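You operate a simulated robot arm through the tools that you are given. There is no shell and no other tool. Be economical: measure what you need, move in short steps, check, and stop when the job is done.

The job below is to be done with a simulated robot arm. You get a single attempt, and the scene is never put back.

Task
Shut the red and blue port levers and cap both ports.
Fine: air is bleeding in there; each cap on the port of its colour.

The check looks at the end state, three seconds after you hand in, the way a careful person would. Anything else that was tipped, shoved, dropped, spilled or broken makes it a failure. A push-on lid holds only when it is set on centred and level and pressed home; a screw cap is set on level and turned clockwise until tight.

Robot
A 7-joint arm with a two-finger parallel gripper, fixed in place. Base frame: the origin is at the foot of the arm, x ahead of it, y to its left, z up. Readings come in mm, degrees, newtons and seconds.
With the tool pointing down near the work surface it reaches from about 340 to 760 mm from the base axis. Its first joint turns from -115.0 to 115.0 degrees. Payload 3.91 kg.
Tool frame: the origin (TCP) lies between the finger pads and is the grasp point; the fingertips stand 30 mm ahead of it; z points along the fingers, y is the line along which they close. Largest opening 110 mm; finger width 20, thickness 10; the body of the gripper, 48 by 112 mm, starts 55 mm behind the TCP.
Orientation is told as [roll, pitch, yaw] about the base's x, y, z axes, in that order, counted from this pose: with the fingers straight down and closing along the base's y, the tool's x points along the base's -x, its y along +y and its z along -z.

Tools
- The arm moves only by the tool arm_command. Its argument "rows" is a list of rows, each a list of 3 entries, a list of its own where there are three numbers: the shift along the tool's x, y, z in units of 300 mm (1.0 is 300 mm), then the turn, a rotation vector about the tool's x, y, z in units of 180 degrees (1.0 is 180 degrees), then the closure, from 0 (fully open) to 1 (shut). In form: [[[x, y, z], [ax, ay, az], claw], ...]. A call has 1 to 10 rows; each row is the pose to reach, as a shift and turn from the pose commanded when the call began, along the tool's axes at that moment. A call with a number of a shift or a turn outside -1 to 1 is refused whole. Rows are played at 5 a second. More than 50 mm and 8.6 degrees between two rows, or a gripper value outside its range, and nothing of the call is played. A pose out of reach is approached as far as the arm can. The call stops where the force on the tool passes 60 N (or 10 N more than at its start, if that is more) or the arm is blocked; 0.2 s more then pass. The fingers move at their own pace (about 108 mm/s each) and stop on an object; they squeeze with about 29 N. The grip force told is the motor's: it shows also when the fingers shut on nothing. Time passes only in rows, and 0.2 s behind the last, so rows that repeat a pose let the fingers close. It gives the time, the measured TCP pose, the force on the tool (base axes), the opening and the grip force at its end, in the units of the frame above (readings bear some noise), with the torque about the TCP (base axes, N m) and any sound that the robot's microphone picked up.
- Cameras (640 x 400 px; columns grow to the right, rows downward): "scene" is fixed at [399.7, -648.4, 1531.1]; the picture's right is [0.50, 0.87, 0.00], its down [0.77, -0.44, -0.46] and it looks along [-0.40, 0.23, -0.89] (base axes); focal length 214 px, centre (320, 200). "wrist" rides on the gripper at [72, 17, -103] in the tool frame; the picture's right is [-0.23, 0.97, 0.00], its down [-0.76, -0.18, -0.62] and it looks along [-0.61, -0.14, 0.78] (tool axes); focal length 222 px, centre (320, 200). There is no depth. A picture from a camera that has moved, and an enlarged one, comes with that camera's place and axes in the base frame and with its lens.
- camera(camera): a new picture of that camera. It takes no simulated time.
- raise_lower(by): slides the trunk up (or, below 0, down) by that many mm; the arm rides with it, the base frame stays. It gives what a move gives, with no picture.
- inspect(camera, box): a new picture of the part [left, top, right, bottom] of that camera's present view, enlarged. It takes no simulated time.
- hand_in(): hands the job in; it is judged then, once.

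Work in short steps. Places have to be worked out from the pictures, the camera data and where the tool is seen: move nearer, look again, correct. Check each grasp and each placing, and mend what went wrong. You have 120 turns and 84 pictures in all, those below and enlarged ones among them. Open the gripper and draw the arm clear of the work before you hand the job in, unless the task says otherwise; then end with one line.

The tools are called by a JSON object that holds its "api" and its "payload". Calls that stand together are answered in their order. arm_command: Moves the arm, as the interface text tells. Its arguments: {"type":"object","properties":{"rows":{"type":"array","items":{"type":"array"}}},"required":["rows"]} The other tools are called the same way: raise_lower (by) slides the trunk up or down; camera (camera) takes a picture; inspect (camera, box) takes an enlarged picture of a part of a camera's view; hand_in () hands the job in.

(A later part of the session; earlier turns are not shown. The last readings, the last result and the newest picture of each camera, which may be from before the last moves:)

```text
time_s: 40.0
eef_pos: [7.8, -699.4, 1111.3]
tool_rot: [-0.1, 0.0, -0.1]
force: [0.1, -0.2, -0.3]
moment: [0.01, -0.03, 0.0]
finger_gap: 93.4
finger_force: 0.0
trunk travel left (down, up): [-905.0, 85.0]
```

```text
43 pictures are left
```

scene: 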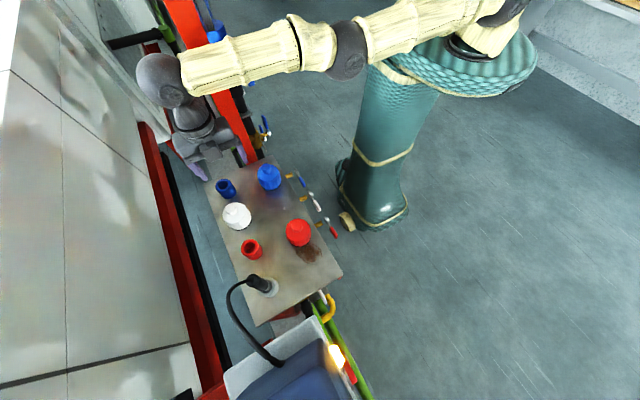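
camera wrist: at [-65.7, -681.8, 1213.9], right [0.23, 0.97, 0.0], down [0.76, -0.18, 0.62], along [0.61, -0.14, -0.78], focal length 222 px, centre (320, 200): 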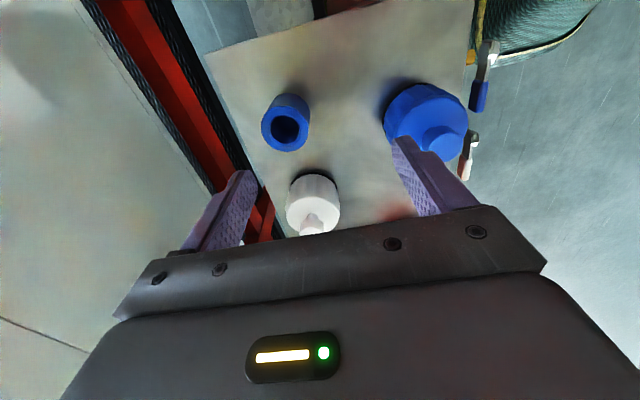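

No reach complaint there. I'll try extending to the port centre (-1,-724) at yaw 0.

{"api": "arm_command", "payload": {"rows": [[[0.015, -0.04, 0], [0, 0, 0], 0.15], [[0.029, -0.08, 0], [0, 0, 0], 0.15], [[0.029, -0.08, 0], [0, 0, 0], 0.15]]}}

```text
time_s: 40.8
eef_pos: [4.1, -701.1, 1112.6]
tool_rot: [-0.2, -0.1, 0.0]
force: [0.4, 0.3, 0.4]
moment: [0.03, -0.01, 0.01]
finger_gap: 93.5
finger_force: 0.1
out of reach, approached as far as the arm can: row 1, 2, 3
trunk travel left (down, up): [-905.0, 85.0]
```

I'll test how reach changes with trunk height: raise the remaining 85 mm, then come back down while reaching out.

{"api": "raise_lower", "payload": {"by": 85}}

{"api": "arm_command", "payload": {"rows": [[[0, 0, 0.1], [0, 0, 0], 0.15], [[0, 0, 0.2], [0, 0, 0], 0.15], [[0, 0, 0.27], [0, 0, 0], 0.15], [[0, -0.08, 0.27], [0, 0, 0], 0.15], [[0, -0.08, 0.27], [0, 0, 0], 0.15]]}}

```text
time_s: 42.0
eef_pos: [2.7, -700.8, 1197.4]
tool_rot: [-0.1, -0.1, 0.1]
force: [-0.4, 0.2, 0.2]
moment: [-0.04, -0.03, 0.04]
finger_gap: 93.4
finger_force: 0.0
trunk travel left (down, up): [-990.0, 0.0]
```

```text
time_s: 43.2
eef_pos: [4.4, -696.6, 1115.3]
tool_rot: [-0.1, -0.1, -0.1]
force: [-1.5, -0.3, 0.1]
moment: [0.03, -0.02, -0.07]
finger_gap: 93.4
finger_force: 0.1
out of reach, approached as far as the arm can: row 2, 3, 4, 5
trunk travel left (down, up): [-990.0, 0.0]
```

Vertical-tool reach seems stuck near 701 mm, while the spec says 760. I'll look at the arm configuration to see what limits it.

{"api": "inspect", "payload": {"camera": "scene", "box": [120, 0, 560, 240]}}

```text
1.45 times, centred on (340, 120) of scene
camera zoom: at [399.7, -648.4, 1531.1], right [0.5, 0.87, 0.0], down [0.77, -0.44, -0.46], along [-0.4, 0.23, -0.89], focal length 312 px, centre (291, 316)
```

zoom: 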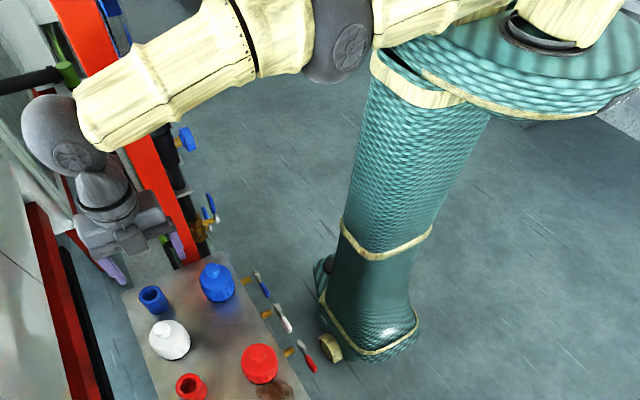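

The arm is essentially straight, so with a vertical tool it can't pass about 700 mm. Instead I'll close along x (yaw −90) and tilt the tool back about 28° around its closing axis: the cap stays level in the pads and the wrist stays nearer. First I come back over the blue cap and turn.

{"api": "arm_command", "payload": {"rows": [[[-0.01, 0.04, -0.03], [0, 0, 0.0455], 0.15], [[-0.02, 0.08, -0.06], [0, 0, 0.091], 0.15], [[-0.03, 0.12, -0.09], [0, 0, 0.1365], 0.15], [[-0.04, 0.16, -0.12], [0, 0, 0.182], 0.15], [[-0.05, 0.2, -0.15], [0, 0, 0.2275], 0.15], [[-0.06, 0.24, -0.15], [0, 0, 0.273], 0.15], [[-0.07, 0.28, -0.15], [0, 0, 0.3185], 0.15], [[-0.08, 0.3, -0.15], [0, 0, 0.364], 0.15], [[-0.083, 0.3, -0.15], [0, 0, 0.4095], 0.15], [[-0.083, 0.3, -0.15], [0, 0, 0.455], 0.15]]}}

{"api": "arm_command", "payload": {"rows": [[[0, 0, 0], [0, 0, 0.045], 0.15], [[0, 0, 0], [0, 0, 0.045], 0.15]]}}

{"api": "arm_command", "payload": {"rows": [[[0, 0, 0], [0, -0.039, 0], 0.15], [[0, 0, 0], [0, -0.078, 0], 0.15], [[0, 0, 0], [0, -0.117, 0], 0.15], [[0, 0, 0], [0, -0.1556, 0], 0.15], [[0, 0, 0], [0, -0.1556, 0], 0.15]]}}

{"api": "raise_lower", "payload": {"by": -100}}

```text
time_s: 43.6
eef_pos: [4.3, -696.2, 1124.8]
tool_rot: [-1.6, 0.2, -4.4]
force: [-9.9, -36.0, -13.5]
moment: [3.48, -2.45, 3.62]
finger_gap: 93.5
finger_force: 0.1
trunk travel left (down, up): [-990.0, 0.0]
stopped in row 2: the force on the tool passed its limit at 93 N (the readings are from after the stop); the commanded pose is now the measured one
```

```text
time_s: 44.0
eef_pos: [-1.7, -706.8, 1125.7]
tool_rot: [-2.3, 0.4, -11.1]
force: [-14.4, -40.1, -15.4]
moment: [3.91, -2.78, 4.09]
finger_gap: 93.6
finger_force: 0.1
trunk travel left (down, up): [-990.0, 0.0]
stopped in row 2: the force on the tool passed its limit at 64 N (the readings are from after the stop); the commanded pose is now the measured one
```

```text
time_s: 44.4
eef_pos: [6.0, -709.4, 1134.4]
tool_rot: [-3.2, -3.3, -10.2]
force: [0.3, -35.5, -9.7]
moment: [3.3, -0.81, 3.13]
finger_gap: 93.3
finger_force: 0.1
trunk travel left (down, up): [-990.0, 0.0]
stopped in row 1: the force on the tool passed its limit at 62 N (the readings are from after the stop); the commanded pose is now the measured one
```

```text
time_s: 44.9
eef_pos: [6.3, -709.4, 1131.5]
tool_rot: [-4.3, -3.1, -9.8]
force: [0.7, -19.0, -9.6]
moment: [1.55, -0.63, 1.59]
finger_gap: 93.7
finger_force: 0.0
trunk travel left (down, up): [-978.0, 12.0]
stopped: the force on the tool passed its limit at 72 N (the readings are from after the stop); the commanded pose is now the measured one
```

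Something is touching the tool. I stop and look before moving again.

{"api": "inspect", "payload": {"camera": "scene", "box": [120, 0, 440, 240]}}

{"api": "camera", "payload": {"camera": "wrist"}}

```text
1.67 times, centred on (280, 120) of scene
camera zoom: at [399.7, -648.4, 1531.1], right [0.5, 0.87, 0.0], down [0.77, -0.44, -0.46], along [-0.4, 0.23, -0.89], focal length 358 px, centre (387, 333)
```

zoom: 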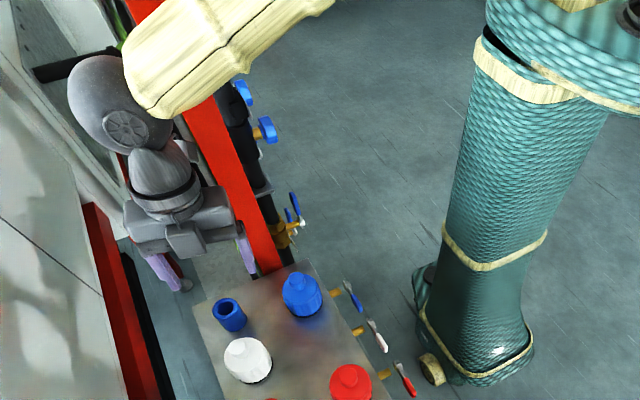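

```text
40 pictures are left
camera wrist: at [-67.4, -672.3, 1229.1], right [0.39, 0.92, -0.06], down [0.69, -0.25, 0.68], along [0.61, -0.31, -0.73], focal length 222 px, centre (320, 200)
```

wrist: 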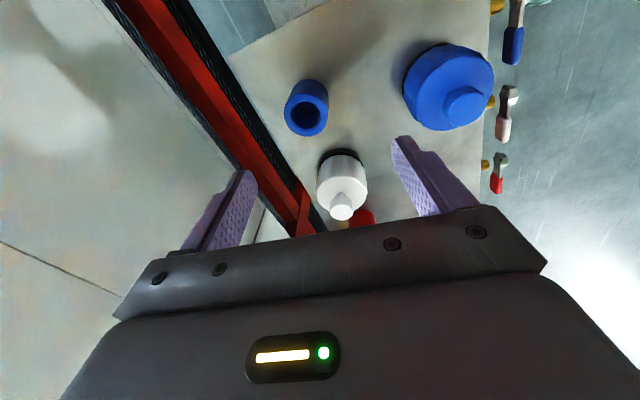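

A tall red post stands at x≲-77, y≈-650…-580, and the camera side of the hand (at -x) caught on it while turning. I ease the tool away from it in +x.

{"api": "arm_command", "payload": {"rows": [[[-0.03, 0, 0], [0, 0, 0], 0.15], [[-0.06, 0, 0], [0, 0, 0], 0.15], [[-0.1, 0, 0], [0, 0, 0], 0.15], [[-0.14, 0, 0], [0, 0, 0], 0.15], [[-0.18, 0, 0], [0, 0, 0], 0.15]]}}

```text
time_s: 46.1
eef_pos: [59.6, -715.7, 1137.2]
tool_rot: [-4.4, -3.0, -9.9]
force: [0.0, -0.5, -0.5]
moment: [-0.03, 0.02, 0.03]
finger_gap: 93.6
finger_force: 0.1
trunk travel left (down, up): [-978.0, 12.0]
```

It's free. I retract to about (110,-610), well clear of the post.

{"api": "arm_command", "payload": {"rows": [[[-0.03, 0.1, 0], [0, 0, 0], 0.15], [[-0.06, 0.2, 0], [0, 0, 0], 0.15], [[-0.09, 0.3, 0], [0, 0, 0], 0.15], [[-0.104, 0.373, 0], [0, 0, 0], 0.15], [[-0.104, 0.373, 0], [0, 0, 0], 0.15]]}}

{"api": "inspect", "payload": {"camera": "scene", "box": [120, 60, 360, 240]}}

```text
time_s: 47.3
eef_pos: [109.0, -610.8, 1132.0]
tool_rot: [-4.3, -3.1, -10.0]
force: [-0.2, -0.5, -0.1]
moment: [0.01, 0.03, 0.01]
finger_gap: 93.5
finger_force: 0.1
trunk travel left (down, up): [-978.0, 12.0]
```

```text
2.22 times, centred on (240, 150) of scene
camera zoom: at [399.7, -648.4, 1531.1], right [0.5, 0.87, 0.0], down [0.77, -0.44, -0.46], along [-0.4, 0.23, -0.89], focal length 477 px, centre (498, 311)
```

zoom: 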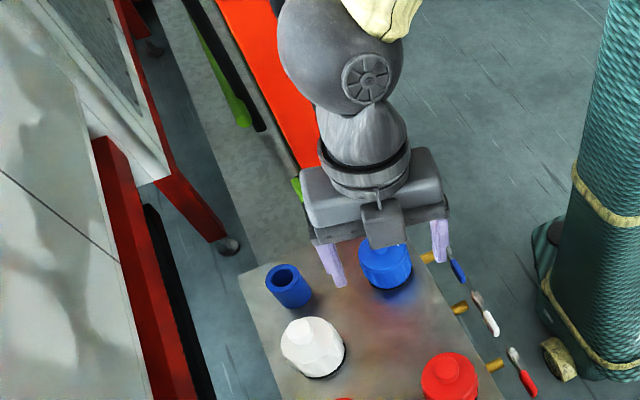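

All is intact. Now I turn to yaw −90 here, clear of the post.

{"api": "arm_command", "payload": {"rows": [[[0, 0, 0], [0, 0, 0.0445], 0.15], [[0, 0, 0], [0, 0, 0.089], 0.15], [[0, 0, 0], [0, 0, 0.1335], 0.15], [[0, 0, 0], [0, 0, 0.178], 0.15], [[0, 0, 0], [0, 0, 0.2225], 0.15], [[0, 0, 0], [0, 0, 0.267], 0.15], [[0, 0, 0], [0, 0, 0.3115], 0.15], [[0, 0, 0], [0, 0, 0.356], 0.15], [[0, 0, 0], [0, 0, 0.4], 0.15], [[0, 0, 0], [0, 0, 0.444], 0.15]]}}

```text
time_s: 49.5
eef_pos: [108.3, -610.5, 1131.5]
tool_rot: [2.4, -4.9, -90.3]
force: [0.4, 0.7, 0.2]
moment: [0.0, 0.01, -0.02]
finger_gap: 93.3
finger_force: 0.1
trunk travel left (down, up): [-978.0, 12.0]
```

Now tilt to about 28° around the closing axis and remove the residual sideways tilt.

{"api": "arm_command", "payload": {"rows": [[[0, 0, 0], [0.0133, -0.043, 0], 0.15], [[0, 0, 0], [0.0133, -0.086, 0], 0.15], [[0, 0, 0], [0.0133, -0.1285, 0], 0.15], [[0, 0, 0], [0.0133, -0.1285, 0], 0.15]]}}

```text
time_s: 50.5
eef_pos: [108.0, -611.1, 1131.1]
tool_rot: [0.0, -28.0, -90.6]
force: [0.3, 0.0, 0.2]
moment: [0.0, 0.02, 0.02]
finger_gap: 93.3
finger_force: 0.1
trunk travel left (down, up): [-978.0, 12.0]
```

Orientation is good: tilt −28°, no roll. I move over the blue cap's known centre for a reference view, with the same pose to be repeated over the port.

{"api": "arm_command", "payload": {"rows": [[[0.015, -0.09, 0.02], [0, 0, 0], 0.15], [[0.03, -0.18, 0.04], [0, 0, 0], 0.15], [[0.04, -0.262, 0.05], [0, 0, 0], 0.15], [[0.04, -0.262, 0.05], [0, 0, 0], 0.15]]}}

{"api": "camera", "payload": {"camera": "wrist"}}

```text
time_s: 51.5
eef_pos: [32.0, -607.0, 1112.4]
tool_rot: [0.0, -27.9, -90.5]
force: [0.1, 0.4, 1.0]
moment: [0.03, 0.02, 0.04]
finger_gap: 93.5
finger_force: 0.0
trunk travel left (down, up): [-978.0, 12.0]
```

```text
38 pictures are left
camera wrist: at [48.2, -494.2, 1168.8], right [0.97, -0.21, 0.11], down [-0.18, -0.38, 0.91], along [-0.15, -0.9, -0.41], focal length 222 px, centre (320, 200)
```

wrist: 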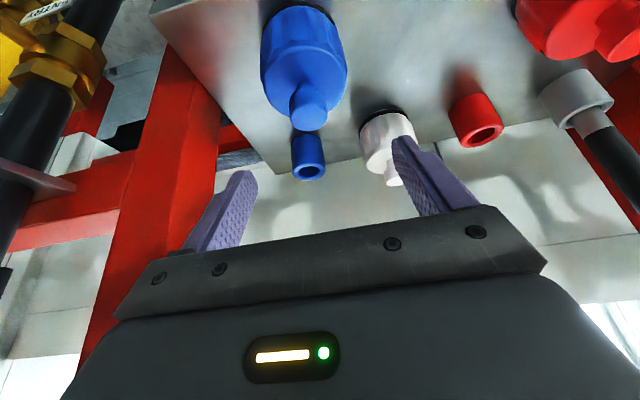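

{"api": "inspect", "payload": {"camera": "wrist", "box": [256, 0, 352, 190]}}

{"api": "inspect", "payload": {"camera": "wrist", "box": [276, 120, 340, 190]}}

```text
2.11 times, centred on (304, 95) of wrist
camera zoom: at [48.2, -494.2, 1168.8], right [0.97, -0.21, 0.11], down [-0.18, -0.38, 0.91], along [-0.15, -0.9, -0.41], focal length 468 px, centre (354, 421)
```

zoom: 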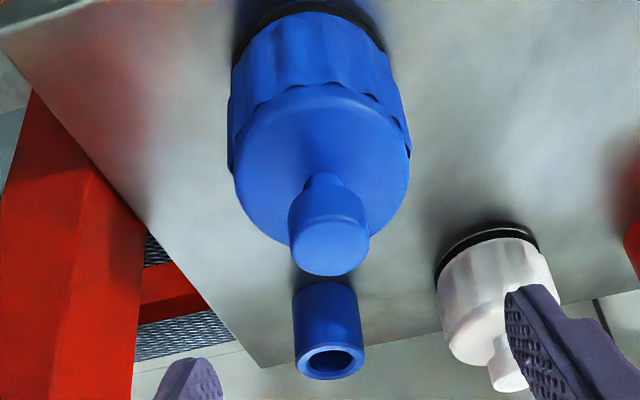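

```text
5.71 times, centred on (308, 155) of wrist
camera zoom: at [48.2, -494.2, 1168.8], right [0.97, -0.21, 0.11], down [-0.18, -0.38, 0.91], along [-0.15, -0.9, -0.41], focal length 1269 px, centre (389, 457)
```

zoom: 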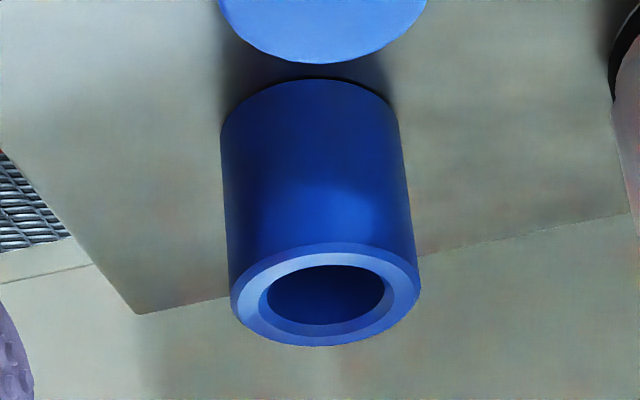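

Port estimates scatter by about ±3 mm (x≈0, y≈-725, top z≈1024). I'll move over it and later lower the open fingers around the port to gauge it directly.

{"api": "arm_command", "payload": {"rows": [[[-0.1, -0.03, 0.053], [0, 0, 0], 0.15], [[-0.2, -0.06, 0.106], [0, 0, 0], 0.15], [[-0.3, -0.09, 0.16], [0, 0, 0], 0.15], [[-0.347, -0.095, 0.1845], [0, 0, 0], 0.15], [[-0.347, -0.095, 0.1845], [0, 0, 0], 0.15]]}}

{"api": "camera", "payload": {"camera": "wrist"}}

```text
time_s: 52.7
eef_pos: [-0.3, -725.1, 1112.8]
tool_rot: [0.1, -28.0, -90.6]
force: [0.6, -0.5, 0.0]
moment: [0.03, -0.01, -0.02]
finger_gap: 93.5
finger_force: 0.2
trunk travel left (down, up): [-978.0, 12.0]
```

```text
35 pictures are left
camera wrist: at [17.2, -612.0, 1168.8], right [0.97, -0.21, 0.11], down [-0.18, -0.38, 0.91], along [-0.15, -0.9, -0.41], focal length 222 px, centre (320, 200)
```

wrist: 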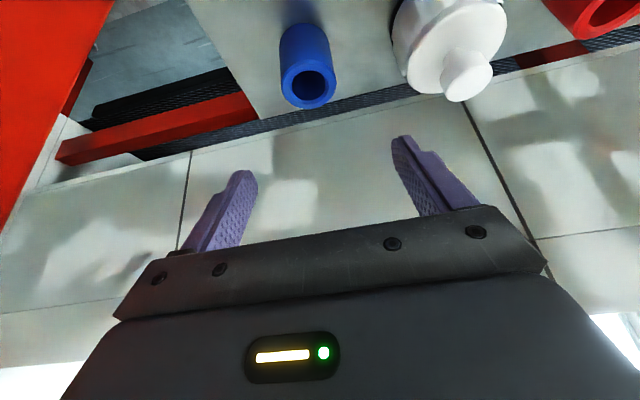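

Reachable, and the port reads (0.4,-724.5), so the tool is centred over it. I lower the open fingers around the port (fingertips stay above the table) to gauge it.

{"api": "arm_command", "payload": {"rows": [[[0.047, 0, 0.088], [0, 0, 0], 0.15], [[0.094, 0, 0.177], [0, 0, 0], 0.15], [[0.12, 0, 0.226], [0, 0, 0], 0.15], [[0.14, 0, 0.265], [0, 0, 0], 0.15], [[0.14, 0, 0.265], [0, 0, 0], 0.15]]}}

{"api": "inspect", "payload": {"camera": "wrist", "box": [220, 80, 440, 240]}}

```text
time_s: 53.9
eef_pos: [0.5, -724.8, 1022.5]
tool_rot: [0.0, -28.0, -90.6]
force: [-0.5, 0.3, -0.5]
moment: [-0.02, 0.0, 0.01]
finger_gap: 93.4
finger_force: 0.0
trunk travel left (down, up): [-978.0, 12.0]
```

```text
2.50 times, centred on (330, 160) of wrist
camera zoom: at [17.4, -611.9, 1079.4], right [0.97, -0.21, 0.11], down [-0.18, -0.38, 0.91], along [-0.15, -0.9, -0.41], focal length 555 px, centre (295, 300)
```

zoom: 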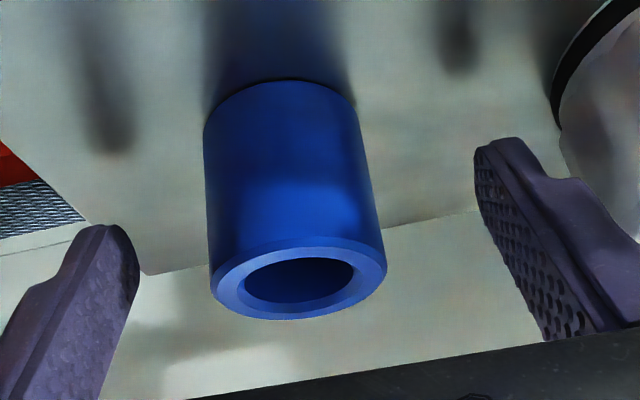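

The port sits almost exactly on the TCP. I close on it gently to get its x centre and diameter.

{"api": "arm_command", "payload": {"rows": [[[0, 0, 0], [0, 0, 0], 0.5], [[0, 0, 0], [0, 0, 0], 0.7], [[0, 0, 0], [0, 0, 0], 0.7]]}}

```text
time_s: 54.7
eef_pos: [-0.1, -724.9, 1022.6]
tool_rot: [-0.1, -28.0, -90.7]
force: [0.2, 0.1, -0.8]
moment: [-0.22, 0.33, -0.18]
finger_gap: 41.9
finger_force: 44.4
trunk travel left (down, up): [-978.0, 12.0]
```

Port diameter 41.9, x centre ≈0 with no side force. I open, rise, and return over the cap.

{"api": "arm_command", "payload": {"rows": [[[0, 0, 0], [0, 0, 0], 0.15], [[0, 0, 0], [0, 0, 0], 0.15], [[-0.047, 0, -0.088], [0, 0, 0], 0.15], [[-0.094, 0, -0.177], [0, 0, 0], 0.15], [[-0.14, 0, -0.265], [0, 0, 0], 0.15], [[-0.04, 0.03, -0.318], [0, 0, 0], 0.15], [[0.06, 0.06, -0.371], [0, 0, 0], 0.15], [[0.16, 0.09, -0.425], [0, 0, 0], 0.15], [[0.207, 0.096, -0.449], [0, 0, 0], 0.15], [[0.207, 0.096, -0.449], [0, 0, 0], 0.15]]}}

```text
time_s: 56.9
eef_pos: [31.1, -608.1, 1112.4]
tool_rot: [0.0, -28.0, -90.6]
force: [-0.5, 0.1, -0.3]
moment: [-0.01, -0.03, 0.01]
finger_gap: 93.6
finger_force: 0.1
trunk travel left (down, up): [-978.0, 12.0]
```

I descend over the cap (x corrected by −1.5) with open fingers.

{"api": "arm_command", "payload": {"rows": [[[0.05, -0.005, 0.09], [0, 0, 0], 0.15], [[0.098, -0.005, 0.18], [0, 0, 0], 0.15], [[0.13, -0.005, 0.24], [0, 0, 0], 0.15], [[0.146, -0.005, 0.271], [0, 0, 0], 0.15], [[0.146, -0.005, 0.271], [0, 0, 0], 0.15]]}}

{"api": "inspect", "payload": {"camera": "wrist", "box": [220, 80, 440, 240]}}

```text
time_s: 58.1
eef_pos: [27.9, -606.3, 1019.7]
tool_rot: [0.1, -28.0, -90.6]
force: [-0.1, 0.3, 0.3]
moment: [0.0, -0.03, 0.05]
finger_gap: 93.6
finger_force: 0.0
trunk travel left (down, up): [-978.0, 12.0]
```

```text
2.50 times, centred on (330, 160) of wrist
camera zoom: at [46.5, -493.3, 1076.4], right [0.97, -0.21, 0.11], down [-0.18, -0.38, 0.91], along [-0.15, -0.9, -0.41], focal length 555 px, centre (295, 300)
```

zoom: 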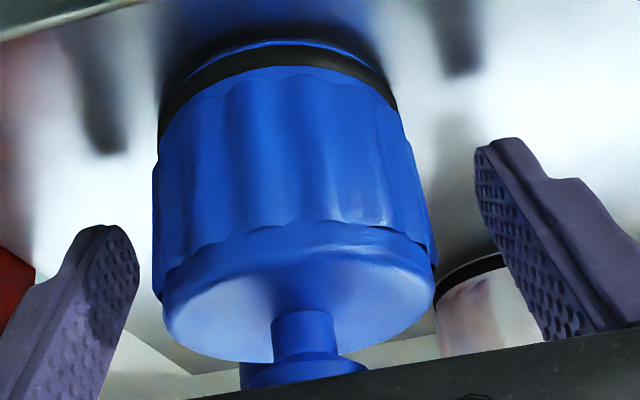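

Centred. I grip the cap and lift.

{"api": "arm_command", "payload": {"rows": [[[0, 0, 0], [0, 0, 0], 1], [[0, 0, 0], [0, 0, 0], 1], [[0, 0, 0], [0, 0, 0], 1], [[-0.03, 0, -0.058], [0, 0, 0], 1], [[-0.07, 0, -0.132], [0, 0, 0], 1], [[-0.11, 0, -0.207], [0, 0, 0], 1], [[-0.11, 0, -0.207], [0, 0, 0], 1]]}}

{"api": "camera", "payload": {"camera": "wrist"}}

{"api": "inspect", "payload": {"camera": "scene", "box": [180, 90, 340, 210]}}

```text
time_s: 59.7
eef_pos: [28.1, -607.6, 1090.2]
tool_rot: [0.1, -27.8, -90.6]
force: [-0.3, 0.5, -0.9]
moment: [-0.02, 0.02, 0.04]
finger_gap: 59.8
finger_force: 29.0
trunk travel left (down, up): [-978.0, 12.0]
```

```text
32 pictures are left
camera wrist: at [45.4, -493.9, 1147.3], right [0.97, -0.21, 0.11], down [-0.18, -0.38, 0.91], along [-0.15, -0.9, -0.41], focal length 222 px, centre (320, 200)
```

wrist: 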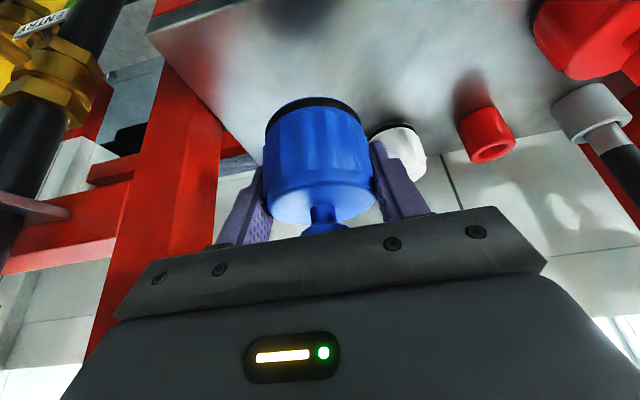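

```text
3.33 times, centred on (260, 150) of scene
camera zoom: at [399.7, -648.4, 1531.1], right [0.5, 0.87, 0.0], down [0.77, -0.44, -0.46], along [-0.4, 0.23, -0.89], focal length 715 px, centre (520, 367)
```

zoom: 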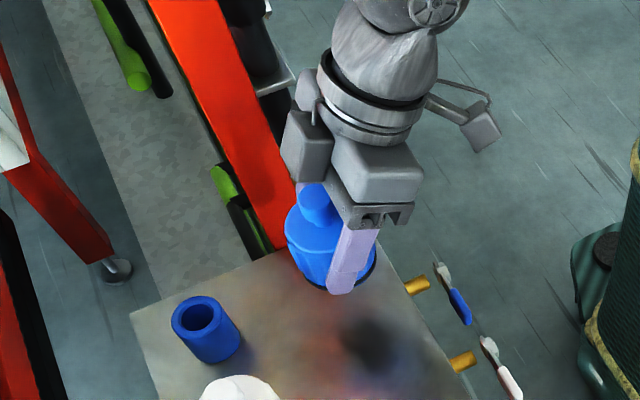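

Held level. I carry it over the blue port at this height (cap bottom ≈1054).

{"api": "arm_command", "payload": {"rows": [[[-0.1, -0.03, 0.053], [0, 0, 0], 1], [[-0.2, -0.06, 0.106], [0, 0, 0], 1], [[-0.3, -0.085, 0.16], [0, 0, 0], 1], [[-0.347, -0.0896, 0.1844], [0, 0, 0], 1], [[-0.347, -0.0896, 0.1844], [0, 0, 0], 1], [[-0.347, -0.0896, 0.1844], [0, 0, 0], 1]]}}

{"api": "inspect", "payload": {"camera": "wrist", "box": [220, 60, 440, 240]}}

{"api": "inspect", "payload": {"camera": "scene", "box": [180, 120, 300, 210]}}

```text
time_s: 61.1
eef_pos: [-0.2, -724.7, 1089.9]
tool_rot: [0.1, -28.0, -90.6]
force: [-0.3, 0.0, -0.5]
moment: [0.01, 0.02, 0.04]
finger_gap: 59.5
finger_force: 29.3
trunk travel left (down, up): [-978.0, 12.0]
```

```text
2.22 times, centred on (330, 150) of wrist
camera zoom: at [17.1, -611.1, 1147.4], right [0.97, -0.21, 0.11], down [-0.18, -0.38, 0.91], along [-0.15, -0.9, -0.41], focal length 494 px, centre (298, 311)
```

zoom: 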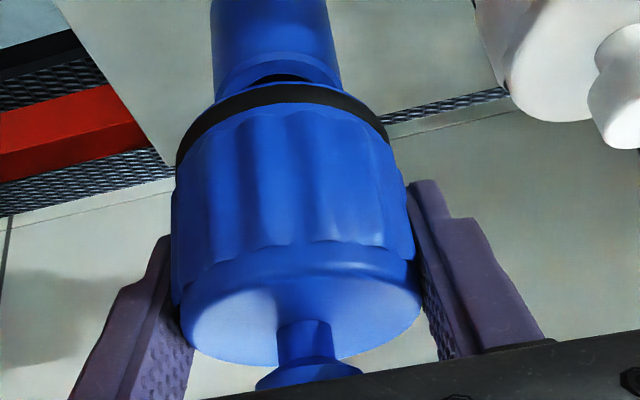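

```text
4.44 times, centred on (240, 165) of scene
camera zoom: at [399.7, -648.4, 1531.1], right [0.5, 0.87, 0.0], down [0.77, -0.44, -0.46], along [-0.4, 0.23, -0.89], focal length 953 px, centre (676, 356)
```

zoom: 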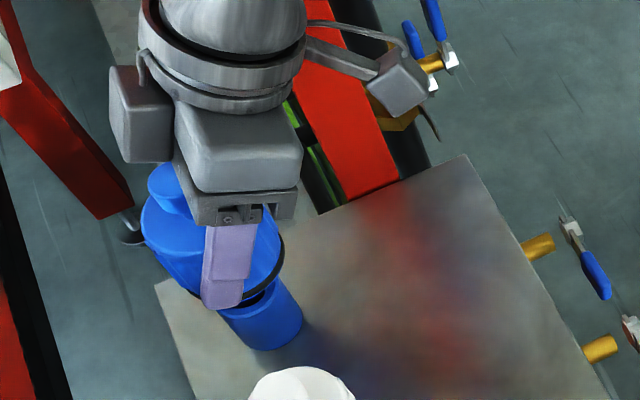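

Aligned. I lower in small steps over the port.

{"api": "arm_command", "payload": {"rows": [[[0.0293, 0, 0.0599], [0, 0, 0], 1], [[0.0449, 0, 0.0893], [0, 0, 0], 1], [[0.0527, 0, 0.104], [0, 0, 0], 1], [[0.0605, 0, 0.1187], [0, 0, 0], 1], [[0.0683, 0, 0.133], [0, 0, 0], 1], [[0.0761, 0, 0.148], [0, 0, 0], 1]]}}

{"api": "inspect", "payload": {"camera": "wrist", "box": [220, 60, 440, 240]}}

```text
time_s: 62.5
eef_pos: [1.3, -726.0, 1039.5]
tool_rot: [0.0, -28.0, -90.6]
force: [0.5, -7.8, 2.7]
moment: [-0.23, -0.01, 0.01]
finger_gap: 59.4
finger_force: 29.6
trunk travel left (down, up): [-978.0, 12.0]
```

```text
2.22 times, centred on (330, 150) of wrist
camera zoom: at [18.1, -612.7, 1096.9], right [0.97, -0.21, 0.11], down [-0.18, -0.38, 0.91], along [-0.15, -0.9, -0.41], focal length 494 px, centre (298, 311)
```

zoom: 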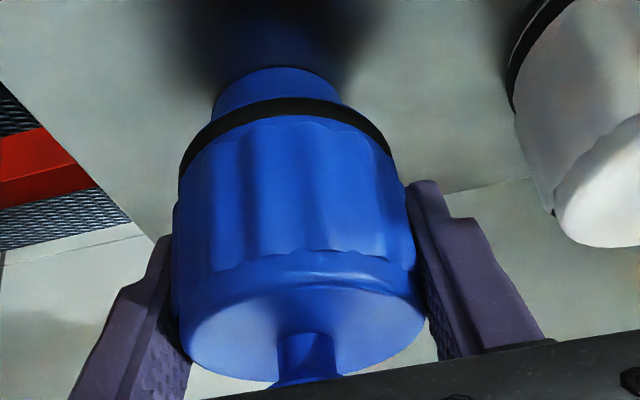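

It is sliding on with a slight −y side force. I shift 1.5 mm in −y and continue down.

{"api": "arm_command", "payload": {"rows": [[[-0.0044, 0, 0.0023], [0, 0, 0], 1], [[0.0034, 0, 0.017], [0, 0, 0], 1], [[0.0112, 0, 0.0317], [0, 0, 0], 1], [[0.019, 0, 0.0465], [0, 0, 0], 1], [[0.024, 0, 0.055], [0, 0, 0], 1], [[0.027, 0, 0.0612], [0, 0, 0], 1]]}}

{"api": "inspect", "payload": {"camera": "wrist", "box": [220, 60, 440, 240]}}

```text
time_s: 63.9
eef_pos: [0.8, -726.5, 1021.3]
tool_rot: [0.1, -28.0, -90.6]
force: [-0.6, -6.6, 1.2]
moment: [-0.02, 0.0, 0.03]
finger_gap: 59.5
finger_force: 28.7
trunk travel left (down, up): [-978.0, 12.0]
```

```text
2.22 times, centred on (330, 150) of wrist
camera zoom: at [17.8, -613.7, 1076.4], right [0.97, -0.21, 0.11], down [-0.18, -0.38, 0.91], along [-0.15, -0.9, -0.41], focal length 494 px, centre (298, 311)
```

zoom: 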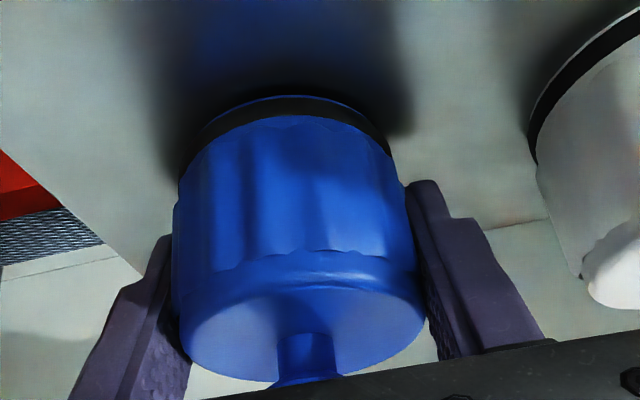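

Nearly home with no vertical reaction yet. I continue pressing down in 2 mm steps until it resists.

{"api": "arm_command", "payload": {"rows": [[[0.0031, 0, 0.0059], [0, 0, 0], 1], [[0.0062, 0, 0.0118], [0, 0, 0], 1], [[0.0094, 0, 0.0177], [0, 0, 0], 1], [[0.0125, 0, 0.0235], [0, 0, 0], 1], [[0.0125, 0, 0.0235], [0, 0, 0], 1]]}}

```text
time_s: 65.1
eef_pos: [-0.2, -727.6, 1014.3]
tool_rot: [0.0, -28.3, -90.6]
force: [-1.6, -5.9, 17.6]
moment: [0.25, 0.04, 0.01]
finger_gap: 59.9
finger_force: 28.9
trunk travel left (down, up): [-978.0, 12.0]
```

The reaction is 17.6 N, but the fingertips may be touching the table. I'll release, rise, and look; then press on the knob from above.

{"api": "arm_command", "payload": {"rows": [[[0, 0, 0], [0, 0, 0], 0.2], [[0, 0, 0], [0, 0, 0], 0.2], [[-0.047, 0, -0.088], [0, 0, 0], 0.2], [[-0.094, 0, -0.177], [0, 0, 0], 0.2], [[-0.14, 0, -0.265], [0, 0, 0], 0.2], [[-0.14, 0, -0.265], [0, 0, 0], 0.2]]}}

{"api": "camera", "payload": {"camera": "wrist"}}

{"api": "inspect", "payload": {"camera": "scene", "box": [190, 150, 310, 240]}}

```text
time_s: 66.5
eef_pos: [1.8, -728.1, 1102.6]
tool_rot: [0.1, -27.8, -90.7]
force: [0.3, 1.2, -0.6]
moment: [0.01, -0.02, 0.0]
finger_gap: 87.9
finger_force: 0.2
trunk travel left (down, up): [-978.0, 12.0]
```

```text
26 pictures are left
camera wrist: at [18.7, -613.4, 1159.1], right [0.97, -0.21, 0.11], down [-0.18, -0.38, 0.91], along [-0.15, -0.9, -0.41], focal length 222 px, centre (320, 200)
```

wrist: 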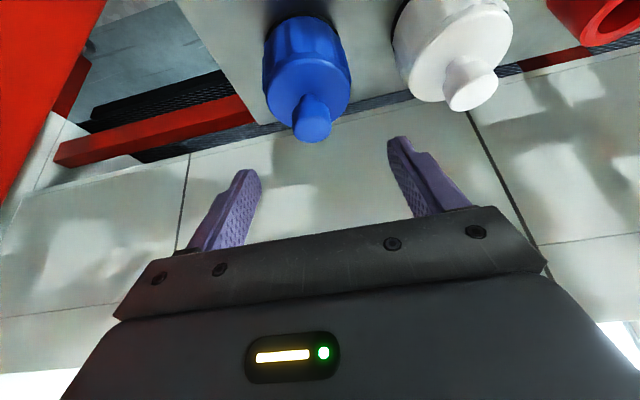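

```text
4.44 times, centred on (250, 195) of scene
camera zoom: at [399.7, -648.4, 1531.1], right [0.5, 0.87, 0.0], down [0.77, -0.44, -0.46], along [-0.4, 0.23, -0.89], focal length 953 px, centre (631, 222)
```

zoom: 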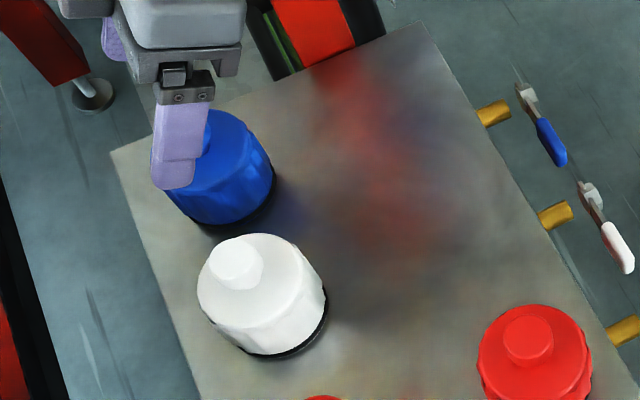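

The blue cap is on and level. I close the fingers and press on its knob from above.

{"api": "arm_command", "payload": {"rows": [[[0, 0, 0], [0, 0, 0], 1], [[0, 0, 0], [0, 0, 0], 1], [[0.0444, -0.005, 0.024], [0, 0, 0], 1], [[0.0491, -0.005, 0.0328], [0, 0, 0], 1], [[0.0538, -0.005, 0.0417], [0, 0, 0], 1], [[0.0585, -0.005, 0.0505], [0, 0, 0], 1], [[0.0632, -0.005, 0.0593], [0, 0, 0], 1], [[0.0679, -0.005, 0.0681], [0, 0, 0], 1], [[0.0726, -0.005, 0.077], [0, 0, 0], 1]]}}

```text
time_s: 68.3
eef_pos: [-0.7, -726.2, 1089.6]
tool_rot: [0.0, -29.7, -90.6]
force: [1.4, 1.8, 22.6]
moment: [-0.09, -0.03, 0.06]
finger_gap: 0.0
finger_force: 29.1
trunk travel left (down, up): [-978.0, 12.0]
stopped in row 9: the force on the tool passed its limit at 61 N (the readings are from after the stop); the commanded pose is now the measured one
```

It stopped at 61 N. I lift clear and compare the blue cap's height with the white one.

{"api": "arm_command", "payload": {"rows": [[[-0.03, 0, -0.06], [0, 0, 0], 1], [[-0.08, 0, -0.15], [0, 0, 0], 1], [[0.04, 0.05, -0.2], [0, 0, 0], 1], [[0.16, 0.1, -0.26], [0, 0, 0], 1], [[0.26, 0.1, -0.31], [0, 0, 0], 1], [[0.26, 0.1, -0.31], [0, 0, 0], 1]]}}

{"api": "inspect", "payload": {"camera": "scene", "box": [200, 160, 270, 240]}}

{"api": "inspect", "payload": {"camera": "wrist", "box": [220, 0, 460, 200]}}

```text
time_s: 69.8
eef_pos: [30.2, -610.5, 1127.9]
tool_rot: [0.0, -29.1, -90.5]
force: [0.3, -0.8, 0.9]
moment: [0.0, 0.01, 0.03]
finger_gap: 0.0
finger_force: 29.0
trunk travel left (down, up): [-978.0, 12.0]
```

```text
5.00 times, centred on (235, 200) of scene
camera zoom: at [399.7, -648.4, 1531.1], right [0.5, 0.87, 0.0], down [0.77, -0.44, -0.46], along [-0.4, 0.23, -0.89], focal length 1072 px, centre (745, 200)
```

zoom: 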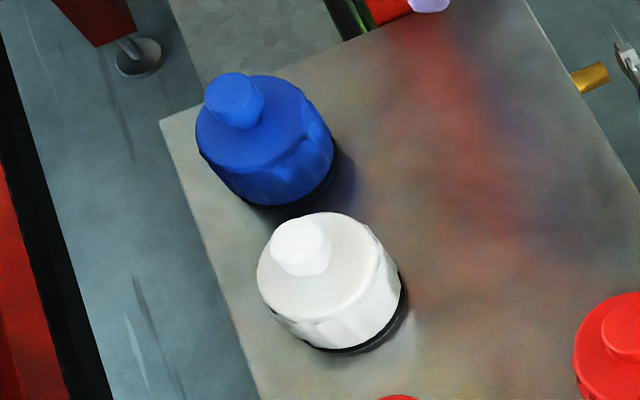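

```text
2.00 times, centred on (340, 100) of wrist
camera zoom: at [48.4, -496.4, 1181.6], right [0.97, -0.21, 0.11], down [-0.18, -0.36, 0.91], along [-0.15, -0.91, -0.39], focal length 444 px, centre (280, 400)
```

zoom: 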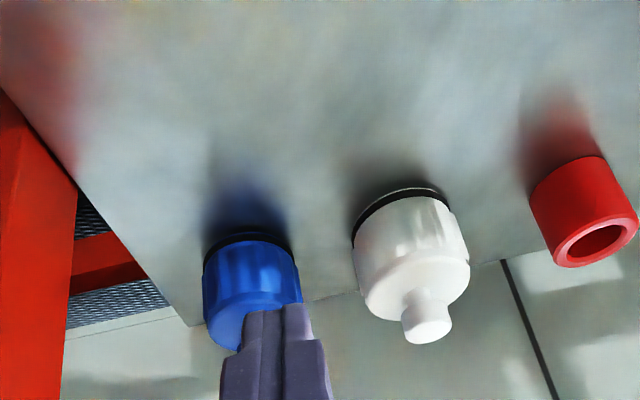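

I enlarge the bases of the blue and white caps to compare the seating.

{"api": "inspect", "payload": {"camera": "wrist", "box": [310, 85, 390, 175]}}

{"api": "inspect", "payload": {"camera": "wrist", "box": [390, 75, 470, 175]}}

```text
4.44 times, centred on (350, 130) of wrist
camera zoom: at [48.4, -496.4, 1181.6], right [0.97, -0.21, 0.11], down [-0.18, -0.36, 0.91], along [-0.15, -0.91, -0.39], focal length 987 px, centre (187, 511)
```

zoom: 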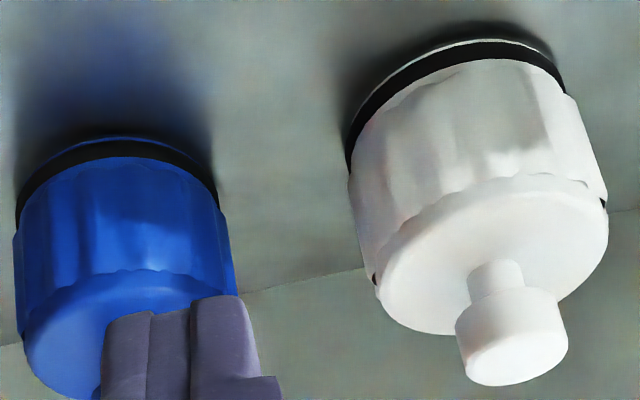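

```text
4.00 times, centred on (430, 125) of wrist
camera zoom: at [48.4, -496.4, 1181.6], right [0.97, -0.21, 0.11], down [-0.18, -0.36, 0.91], along [-0.15, -0.91, -0.39], focal length 888 px, centre (-120, 500)
```

zoom: 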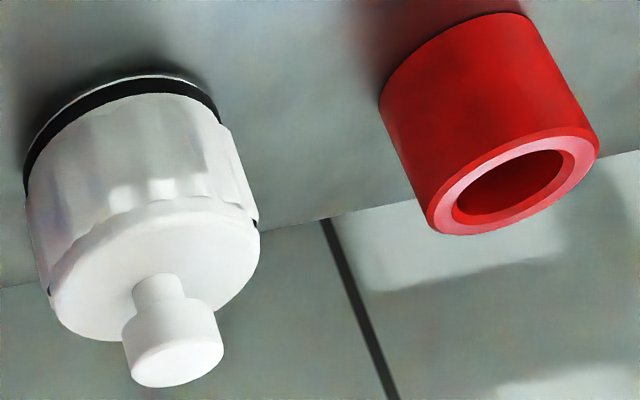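

Both caps sit the same: gasket at the table, equal knob height. Now red: I lower the trunk 50 mm for more reach margin.

{"api": "raise_lower", "payload": {"by": -50}}

{"api": "arm_command", "payload": {"rows": [[[-0.081, 0, -0.146], [0, 0, 0], 0.15], [[-0.08, 0.15, -0.147], [0, 0, 0], 0.15], [[-0.078, 0.3, -0.148], [0, 0, 0], 0.15], [[-0.075, 0.45, -0.15], [0, 0, 0], 0.15], [[-0.07, 0.6, -0.152], [0, 0, 0], 0.15], [[-0.067, 0.6267, -0.153], [0, 0, 0], 0.15], [[-0.067, 0.6267, -0.153], [0, 0, 0], 0.15]]}}

{"api": "camera", "payload": {"camera": "wrist"}}

```text
time_s: 70.7
eef_pos: [30.0, -609.9, 1077.0]
tool_rot: [-0.1, -29.1, -90.7]
force: [0.2, -0.6, -0.4]
moment: [-0.04, -0.01, 0.0]
finger_gap: 0.0
finger_force: 29.0
trunk travel left (down, up): [-928.0, 62.0]
```

```text
time_s: 72.3
eef_pos: [220.5, -606.9, 1127.3]
tool_rot: [0.0, -28.9, -90.4]
force: [0.6, 0.4, -0.3]
moment: [0.0, 0.04, -0.04]
finger_gap: 93.6
finger_force: 0.1
trunk travel left (down, up): [-928.0, 62.0]
```

```text
20 pictures are left
camera wrist: at [238.0, -493.0, 1181.3], right [0.97, -0.21, 0.11], down [-0.18, -0.36, 0.91], along [-0.15, -0.91, -0.39], focal length 222 px, centre (320, 200)
```

wrist: 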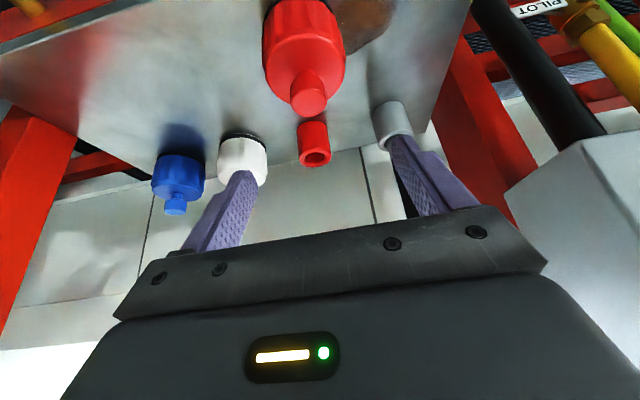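

Red cap and port look analogous to blue. I move over the red port and check clearance to the gray/black plug next to it.

{"api": "arm_command", "payload": {"rows": [[[-0.1, -0.02, 0.055], [0, 0, 0], 0.15], [[-0.2, -0.04, 0.111], [0, 0, 0], 0.15], [[-0.3, -0.06, 0.166], [0, 0, 0], 0.15], [[-0.346, -0.063, 0.192], [0, 0, 0], 0.15], [[-0.346, -0.063, 0.192], [0, 0, 0], 0.15]]}}

{"api": "camera", "payload": {"camera": "wrist"}}

{"api": "inspect", "payload": {"camera": "scene", "box": [200, 190, 320, 310]}}

```text
time_s: 73.5
eef_pos: [198.2, -725.8, 1127.5]
tool_rot: [-0.1, -29.0, -90.6]
force: [-0.2, 0.2, 0.4]
moment: [0.03, -0.02, -0.01]
finger_gap: 93.5
finger_force: 0.0
trunk travel left (down, up): [-928.0, 62.0]
```

```text
19 pictures are left
camera wrist: at [215.7, -612.2, 1182.0], right [0.97, -0.21, 0.11], down [-0.18, -0.36, 0.91], along [-0.15, -0.91, -0.39], focal length 222 px, centre (320, 200)
```

wrist: 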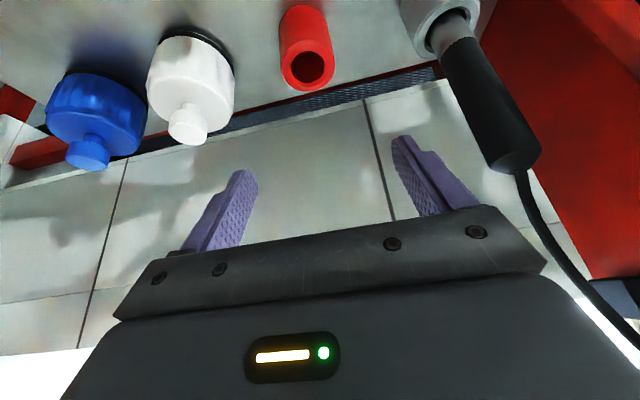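

```text
3.33 times, centred on (260, 250) of scene
camera zoom: at [399.7, -648.4, 1531.1], right [0.5, 0.87, 0.0], down [0.77, -0.44, -0.46], along [-0.4, 0.23, -0.89], focal length 715 px, centre (520, 33)
```

zoom: 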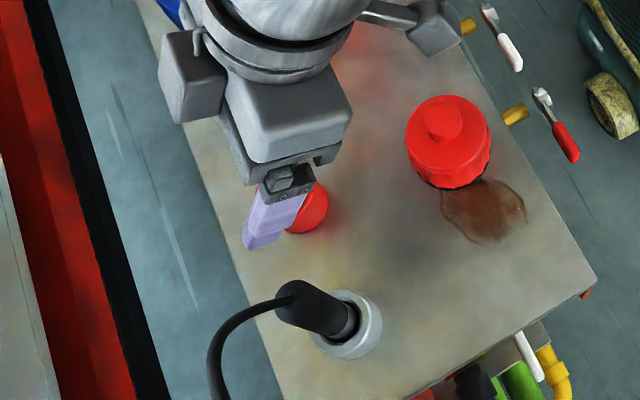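

The black plug stands vertical at x≈296, with its near edge at about 278; my open fingers reach x≈257, so it clears. I descend around the red port and close to gauge its x.

{"api": "arm_command", "payload": {"rows": [[[0.05, 0.002, 0.095], [0, 0, 0], 0.15], [[0.1, 0.005, 0.19], [0, 0, 0], 0.15], [[0.14, 0.005, 0.255], [0, 0, 0], 0.15], [[0.169, 0.005, 0.3083], [0, 0, 0], 0.15], [[0.169, 0.005, 0.3083], [0, 0, 0], 0.15]]}}

{"api": "inspect", "payload": {"camera": "wrist", "box": [220, 80, 440, 240]}}

```text
time_s: 74.7
eef_pos: [200.3, -725.9, 1022.9]
tool_rot: [0.0, -29.1, -90.7]
force: [-0.2, -0.2, -0.2]
moment: [0.0, -0.01, -0.01]
finger_gap: 93.4
finger_force: 0.0
trunk travel left (down, up): [-928.0, 62.0]
```

```text
2.50 times, centred on (330, 160) of wrist
camera zoom: at [216.9, -612.4, 1076.1], right [0.97, -0.21, 0.11], down [-0.18, -0.36, 0.91], along [-0.15, -0.91, -0.39], focal length 555 px, centre (295, 300)
```

zoom: 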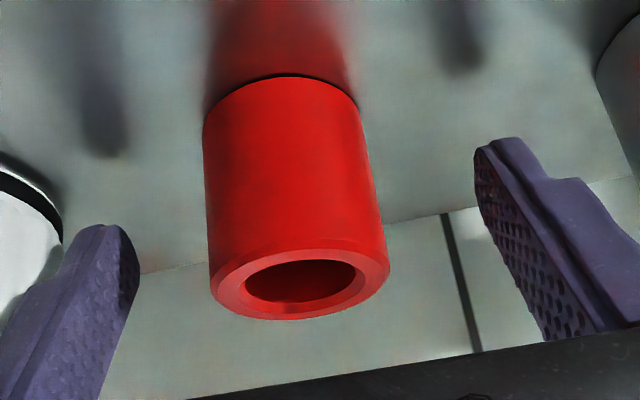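

The view is nearly identical to the blue one. I close to confirm x, then reopen.

{"api": "arm_command", "payload": {"rows": [[[0, 0, 0], [0, 0, 0], 0.5], [[0, 0, 0], [0, 0, 0], 0.7], [[0, 0, 0], [0, 0, 0], 0.7]]}}

{"api": "arm_command", "payload": {"rows": [[[0, 0, 0], [0, 0, 0], 0.15], [[0, 0, 0], [0, 0, 0], 0.15], [[-0.05, 0, -0.095], [0, 0, 0], 0.15], [[-0.1, 0, -0.19], [0, 0, 0], 0.15], [[-0.169, 0, -0.308], [0, 0, 0], 0.15], [[-0.069, 0.02, -0.363], [0, 0, 0], 0.15], [[0.031, 0.04, -0.419], [0, 0, 0], 0.15], [[0.131, 0.055, -0.474], [0, 0, 0], 0.15], [[0.177, 0.055, -0.5], [0, 0, 0], 0.15], [[0.177, 0.055, -0.5], [0, 0, 0], 0.15]]}}

```text
time_s: 75.5
eef_pos: [198.6, -728.1, 1021.6]
tool_rot: [0.0, -29.1, -90.5]
force: [1.7, -0.2, -1.3]
moment: [-0.38, -0.05, 0.0]
finger_gap: 41.9
finger_force: 45.5
trunk travel left (down, up): [-928.0, 62.0]
```

```text
time_s: 77.7
eef_pos: [217.5, -608.5, 1127.5]
tool_rot: [0.0, -29.1, -90.6]
force: [-0.2, 0.2, -0.3]
moment: [0.0, 0.03, -0.01]
finger_gap: 93.6
finger_force: 0.0
trunk travel left (down, up): [-928.0, 62.0]
```

Red port x≈200, diameter 41.9. I descend over the red cap.

{"api": "arm_command", "payload": {"rows": [[[0.05, 0.001, 0.095], [0, 0, 0], 0.15], [[0.1, 0.001, 0.19], [0, 0, 0], 0.15], [[0.15, 0.001, 0.265], [0, 0, 0], 0.15], [[0.1776, 0.001, 0.3113], [0, 0, 0], 0.15], [[0.1776, 0.001, 0.3113], [0, 0, 0], 0.15]]}}

{"api": "inspect", "payload": {"camera": "wrist", "box": [220, 80, 440, 240]}}

```text
time_s: 78.9
eef_pos: [218.0, -607.3, 1019.5]
tool_rot: [0.0, -29.0, -90.6]
force: [-0.2, -0.2, -1.1]
moment: [0.01, 0.05, 0.01]
finger_gap: 93.7
finger_force: 0.1
trunk travel left (down, up): [-928.0, 62.0]
```

```text
2.50 times, centred on (330, 160) of wrist
camera zoom: at [235.0, -493.1, 1073.8], right [0.97, -0.21, 0.11], down [-0.18, -0.36, 0.91], along [-0.15, -0.91, -0.39], focal length 555 px, centre (295, 300)
```

zoom: 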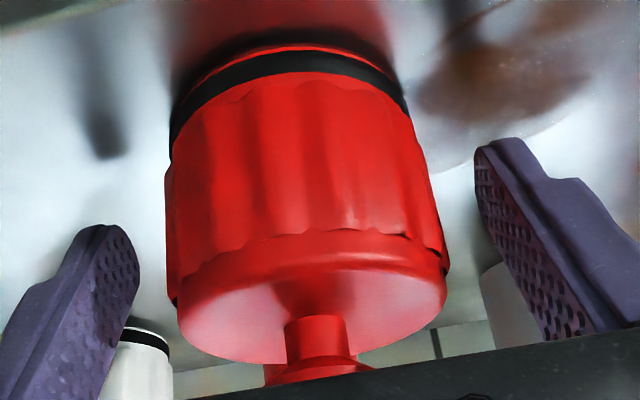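

The cap sits about 3 mm to +x, so I shift to centre on it, then grip and lift.

{"api": "arm_command", "payload": {"rows": [[[0, 0.01, 0], [0, 0, 0], 0.15], [[0, 0.01, 0], [0, 0, 0], 1], [[0, 0.01, 0], [0, 0, 0], 1], [[0, 0.01, 0], [0, 0, 0], 1], [[-0.03, 0.01, -0.056], [0, 0, 0], 1], [[-0.07, 0.01, -0.13], [0, 0, 0], 1], [[-0.1135, 0.01, -0.204], [0, 0, 0], 1], [[-0.1135, 0.01, -0.204], [0, 0, 0], 1]]}}

{"api": "inspect", "payload": {"camera": "wrist", "box": [220, 60, 440, 240]}}

```text
time_s: 80.7
eef_pos: [220.4, -606.9, 1088.7]
tool_rot: [0.0, -29.0, -90.5]
force: [0.0, 0.8, -0.8]
moment: [0.0, 0.02, 0.02]
finger_gap: 59.7
finger_force: 28.8
trunk travel left (down, up): [-928.0, 62.0]
```

```text
2.22 times, centred on (330, 150) of wrist
camera zoom: at [237.7, -492.8, 1143.6], right [0.97, -0.21, 0.11], down [-0.18, -0.36, 0.91], along [-0.15, -0.91, -0.39], focal length 494 px, centre (298, 311)
```

zoom: 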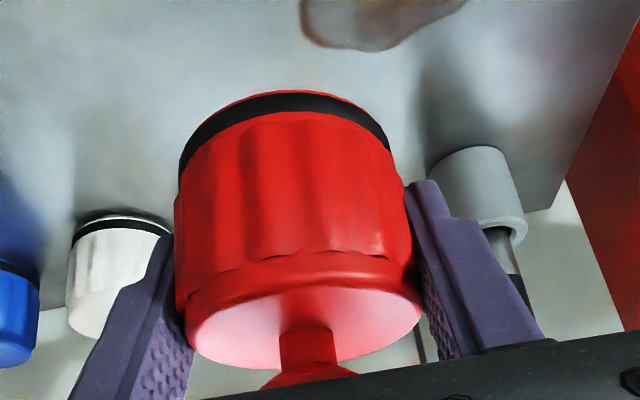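

Held level and centred. I carry it over the red port.

{"api": "arm_command", "payload": {"rows": [[[-0.1, -0.02, 0.0556], [0, 0, 0], 1], [[-0.2, -0.04, 0.111], [0, 0, 0], 1], [[-0.3, -0.06, 0.167], [0, 0, 0], 1], [[-0.3523, -0.0644, 0.196], [0, 0, 0], 1], [[-0.3523, -0.0644, 0.196], [0, 0, 0], 1], [[-0.3523, -0.0644, 0.196], [0, 0, 0], 1]]}}

{"api": "inspect", "payload": {"camera": "wrist", "box": [220, 60, 440, 240]}}

```text
time_s: 82.1
eef_pos: [199.9, -726.6, 1089.4]
tool_rot: [0.0, -29.0, -90.6]
force: [1.2, 0.7, -1.0]
moment: [-0.02, 0.01, -0.02]
finger_gap: 59.6
finger_force: 28.9
trunk travel left (down, up): [-928.0, 62.0]
```

```text
2.22 times, centred on (330, 150) of wrist
camera zoom: at [217.5, -612.7, 1143.8], right [0.97, -0.21, 0.11], down [-0.18, -0.36, 0.91], along [-0.15, -0.91, -0.39], focal length 494 px, centre (298, 311)
```

zoom: 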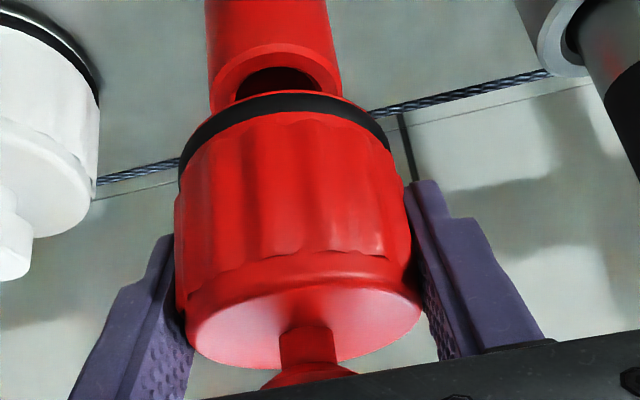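

Alignment matches the blue case to about 1 mm. I nudge −0.7 mm in x and lower in small steps.

{"api": "arm_command", "payload": {"rows": [[[0.0324, -0.0023, 0.0583], [0, 0, 0], 1], [[0.0486, -0.0023, 0.0874], [0, 0, 0], 1], [[0.0567, -0.0023, 0.102], [0, 0, 0], 1], [[0.0648, -0.0023, 0.1165], [0, 0, 0], 1], [[0.0729, -0.0023, 0.1311], [0, 0, 0], 1], [[0.081, -0.0023, 0.1457], [0, 0, 0], 1]]}}

{"api": "inspect", "payload": {"camera": "wrist", "box": [220, 60, 440, 240]}}

```text
time_s: 83.5
eef_pos: [198.8, -727.6, 1039.8]
tool_rot: [0.0, -29.1, -90.5]
force: [0.4, 0.0, -0.7]
moment: [-0.03, 0.02, -0.03]
finger_gap: 59.4
finger_force: 28.8
trunk travel left (down, up): [-928.0, 62.0]
```

```text
2.22 times, centred on (330, 150) of wrist
camera zoom: at [216.9, -613.3, 1093.8], right [0.97, -0.21, 0.11], down [-0.18, -0.36, 0.91], along [-0.15, -0.91, -0.39], focal length 494 px, centre (298, 311)
```

zoom: 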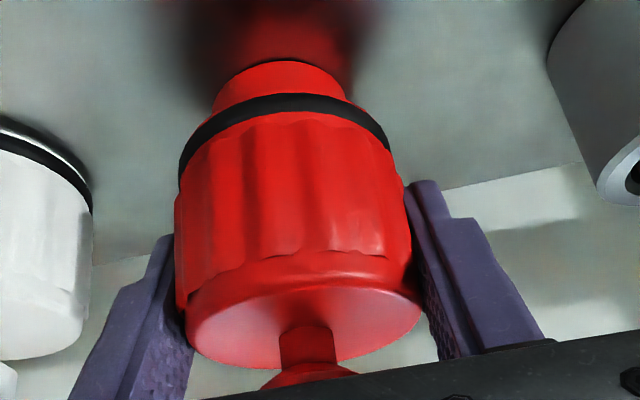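

It slides on freely with no side force. I continue to the bottom.

{"api": "arm_command", "payload": {"rows": [[[0.013, 0, 0.0233], [0, 0, 0], 1], [[0.0227, 0, 0.0408], [0, 0, 0], 1], [[0.0292, 0, 0.0524], [0, 0, 0], 1], [[0.034, 0, 0.0612], [0, 0, 0], 1], [[0.0365, 0, 0.0656], [0, 0, 0], 1], [[0.039, 0, 0.07], [0, 0, 0], 1], [[0.039, 0, 0.07], [0, 0, 0], 1]]}}

```text
time_s: 85.1
eef_pos: [199.4, -726.9, 1019.8]
tool_rot: [0.2, -29.4, -90.6]
force: [1.8, -2.7, 18.0]
moment: [0.28, -0.03, -0.02]
finger_gap: 59.5
finger_force: 28.9
trunk travel left (down, up): [-928.0, 62.0]
```

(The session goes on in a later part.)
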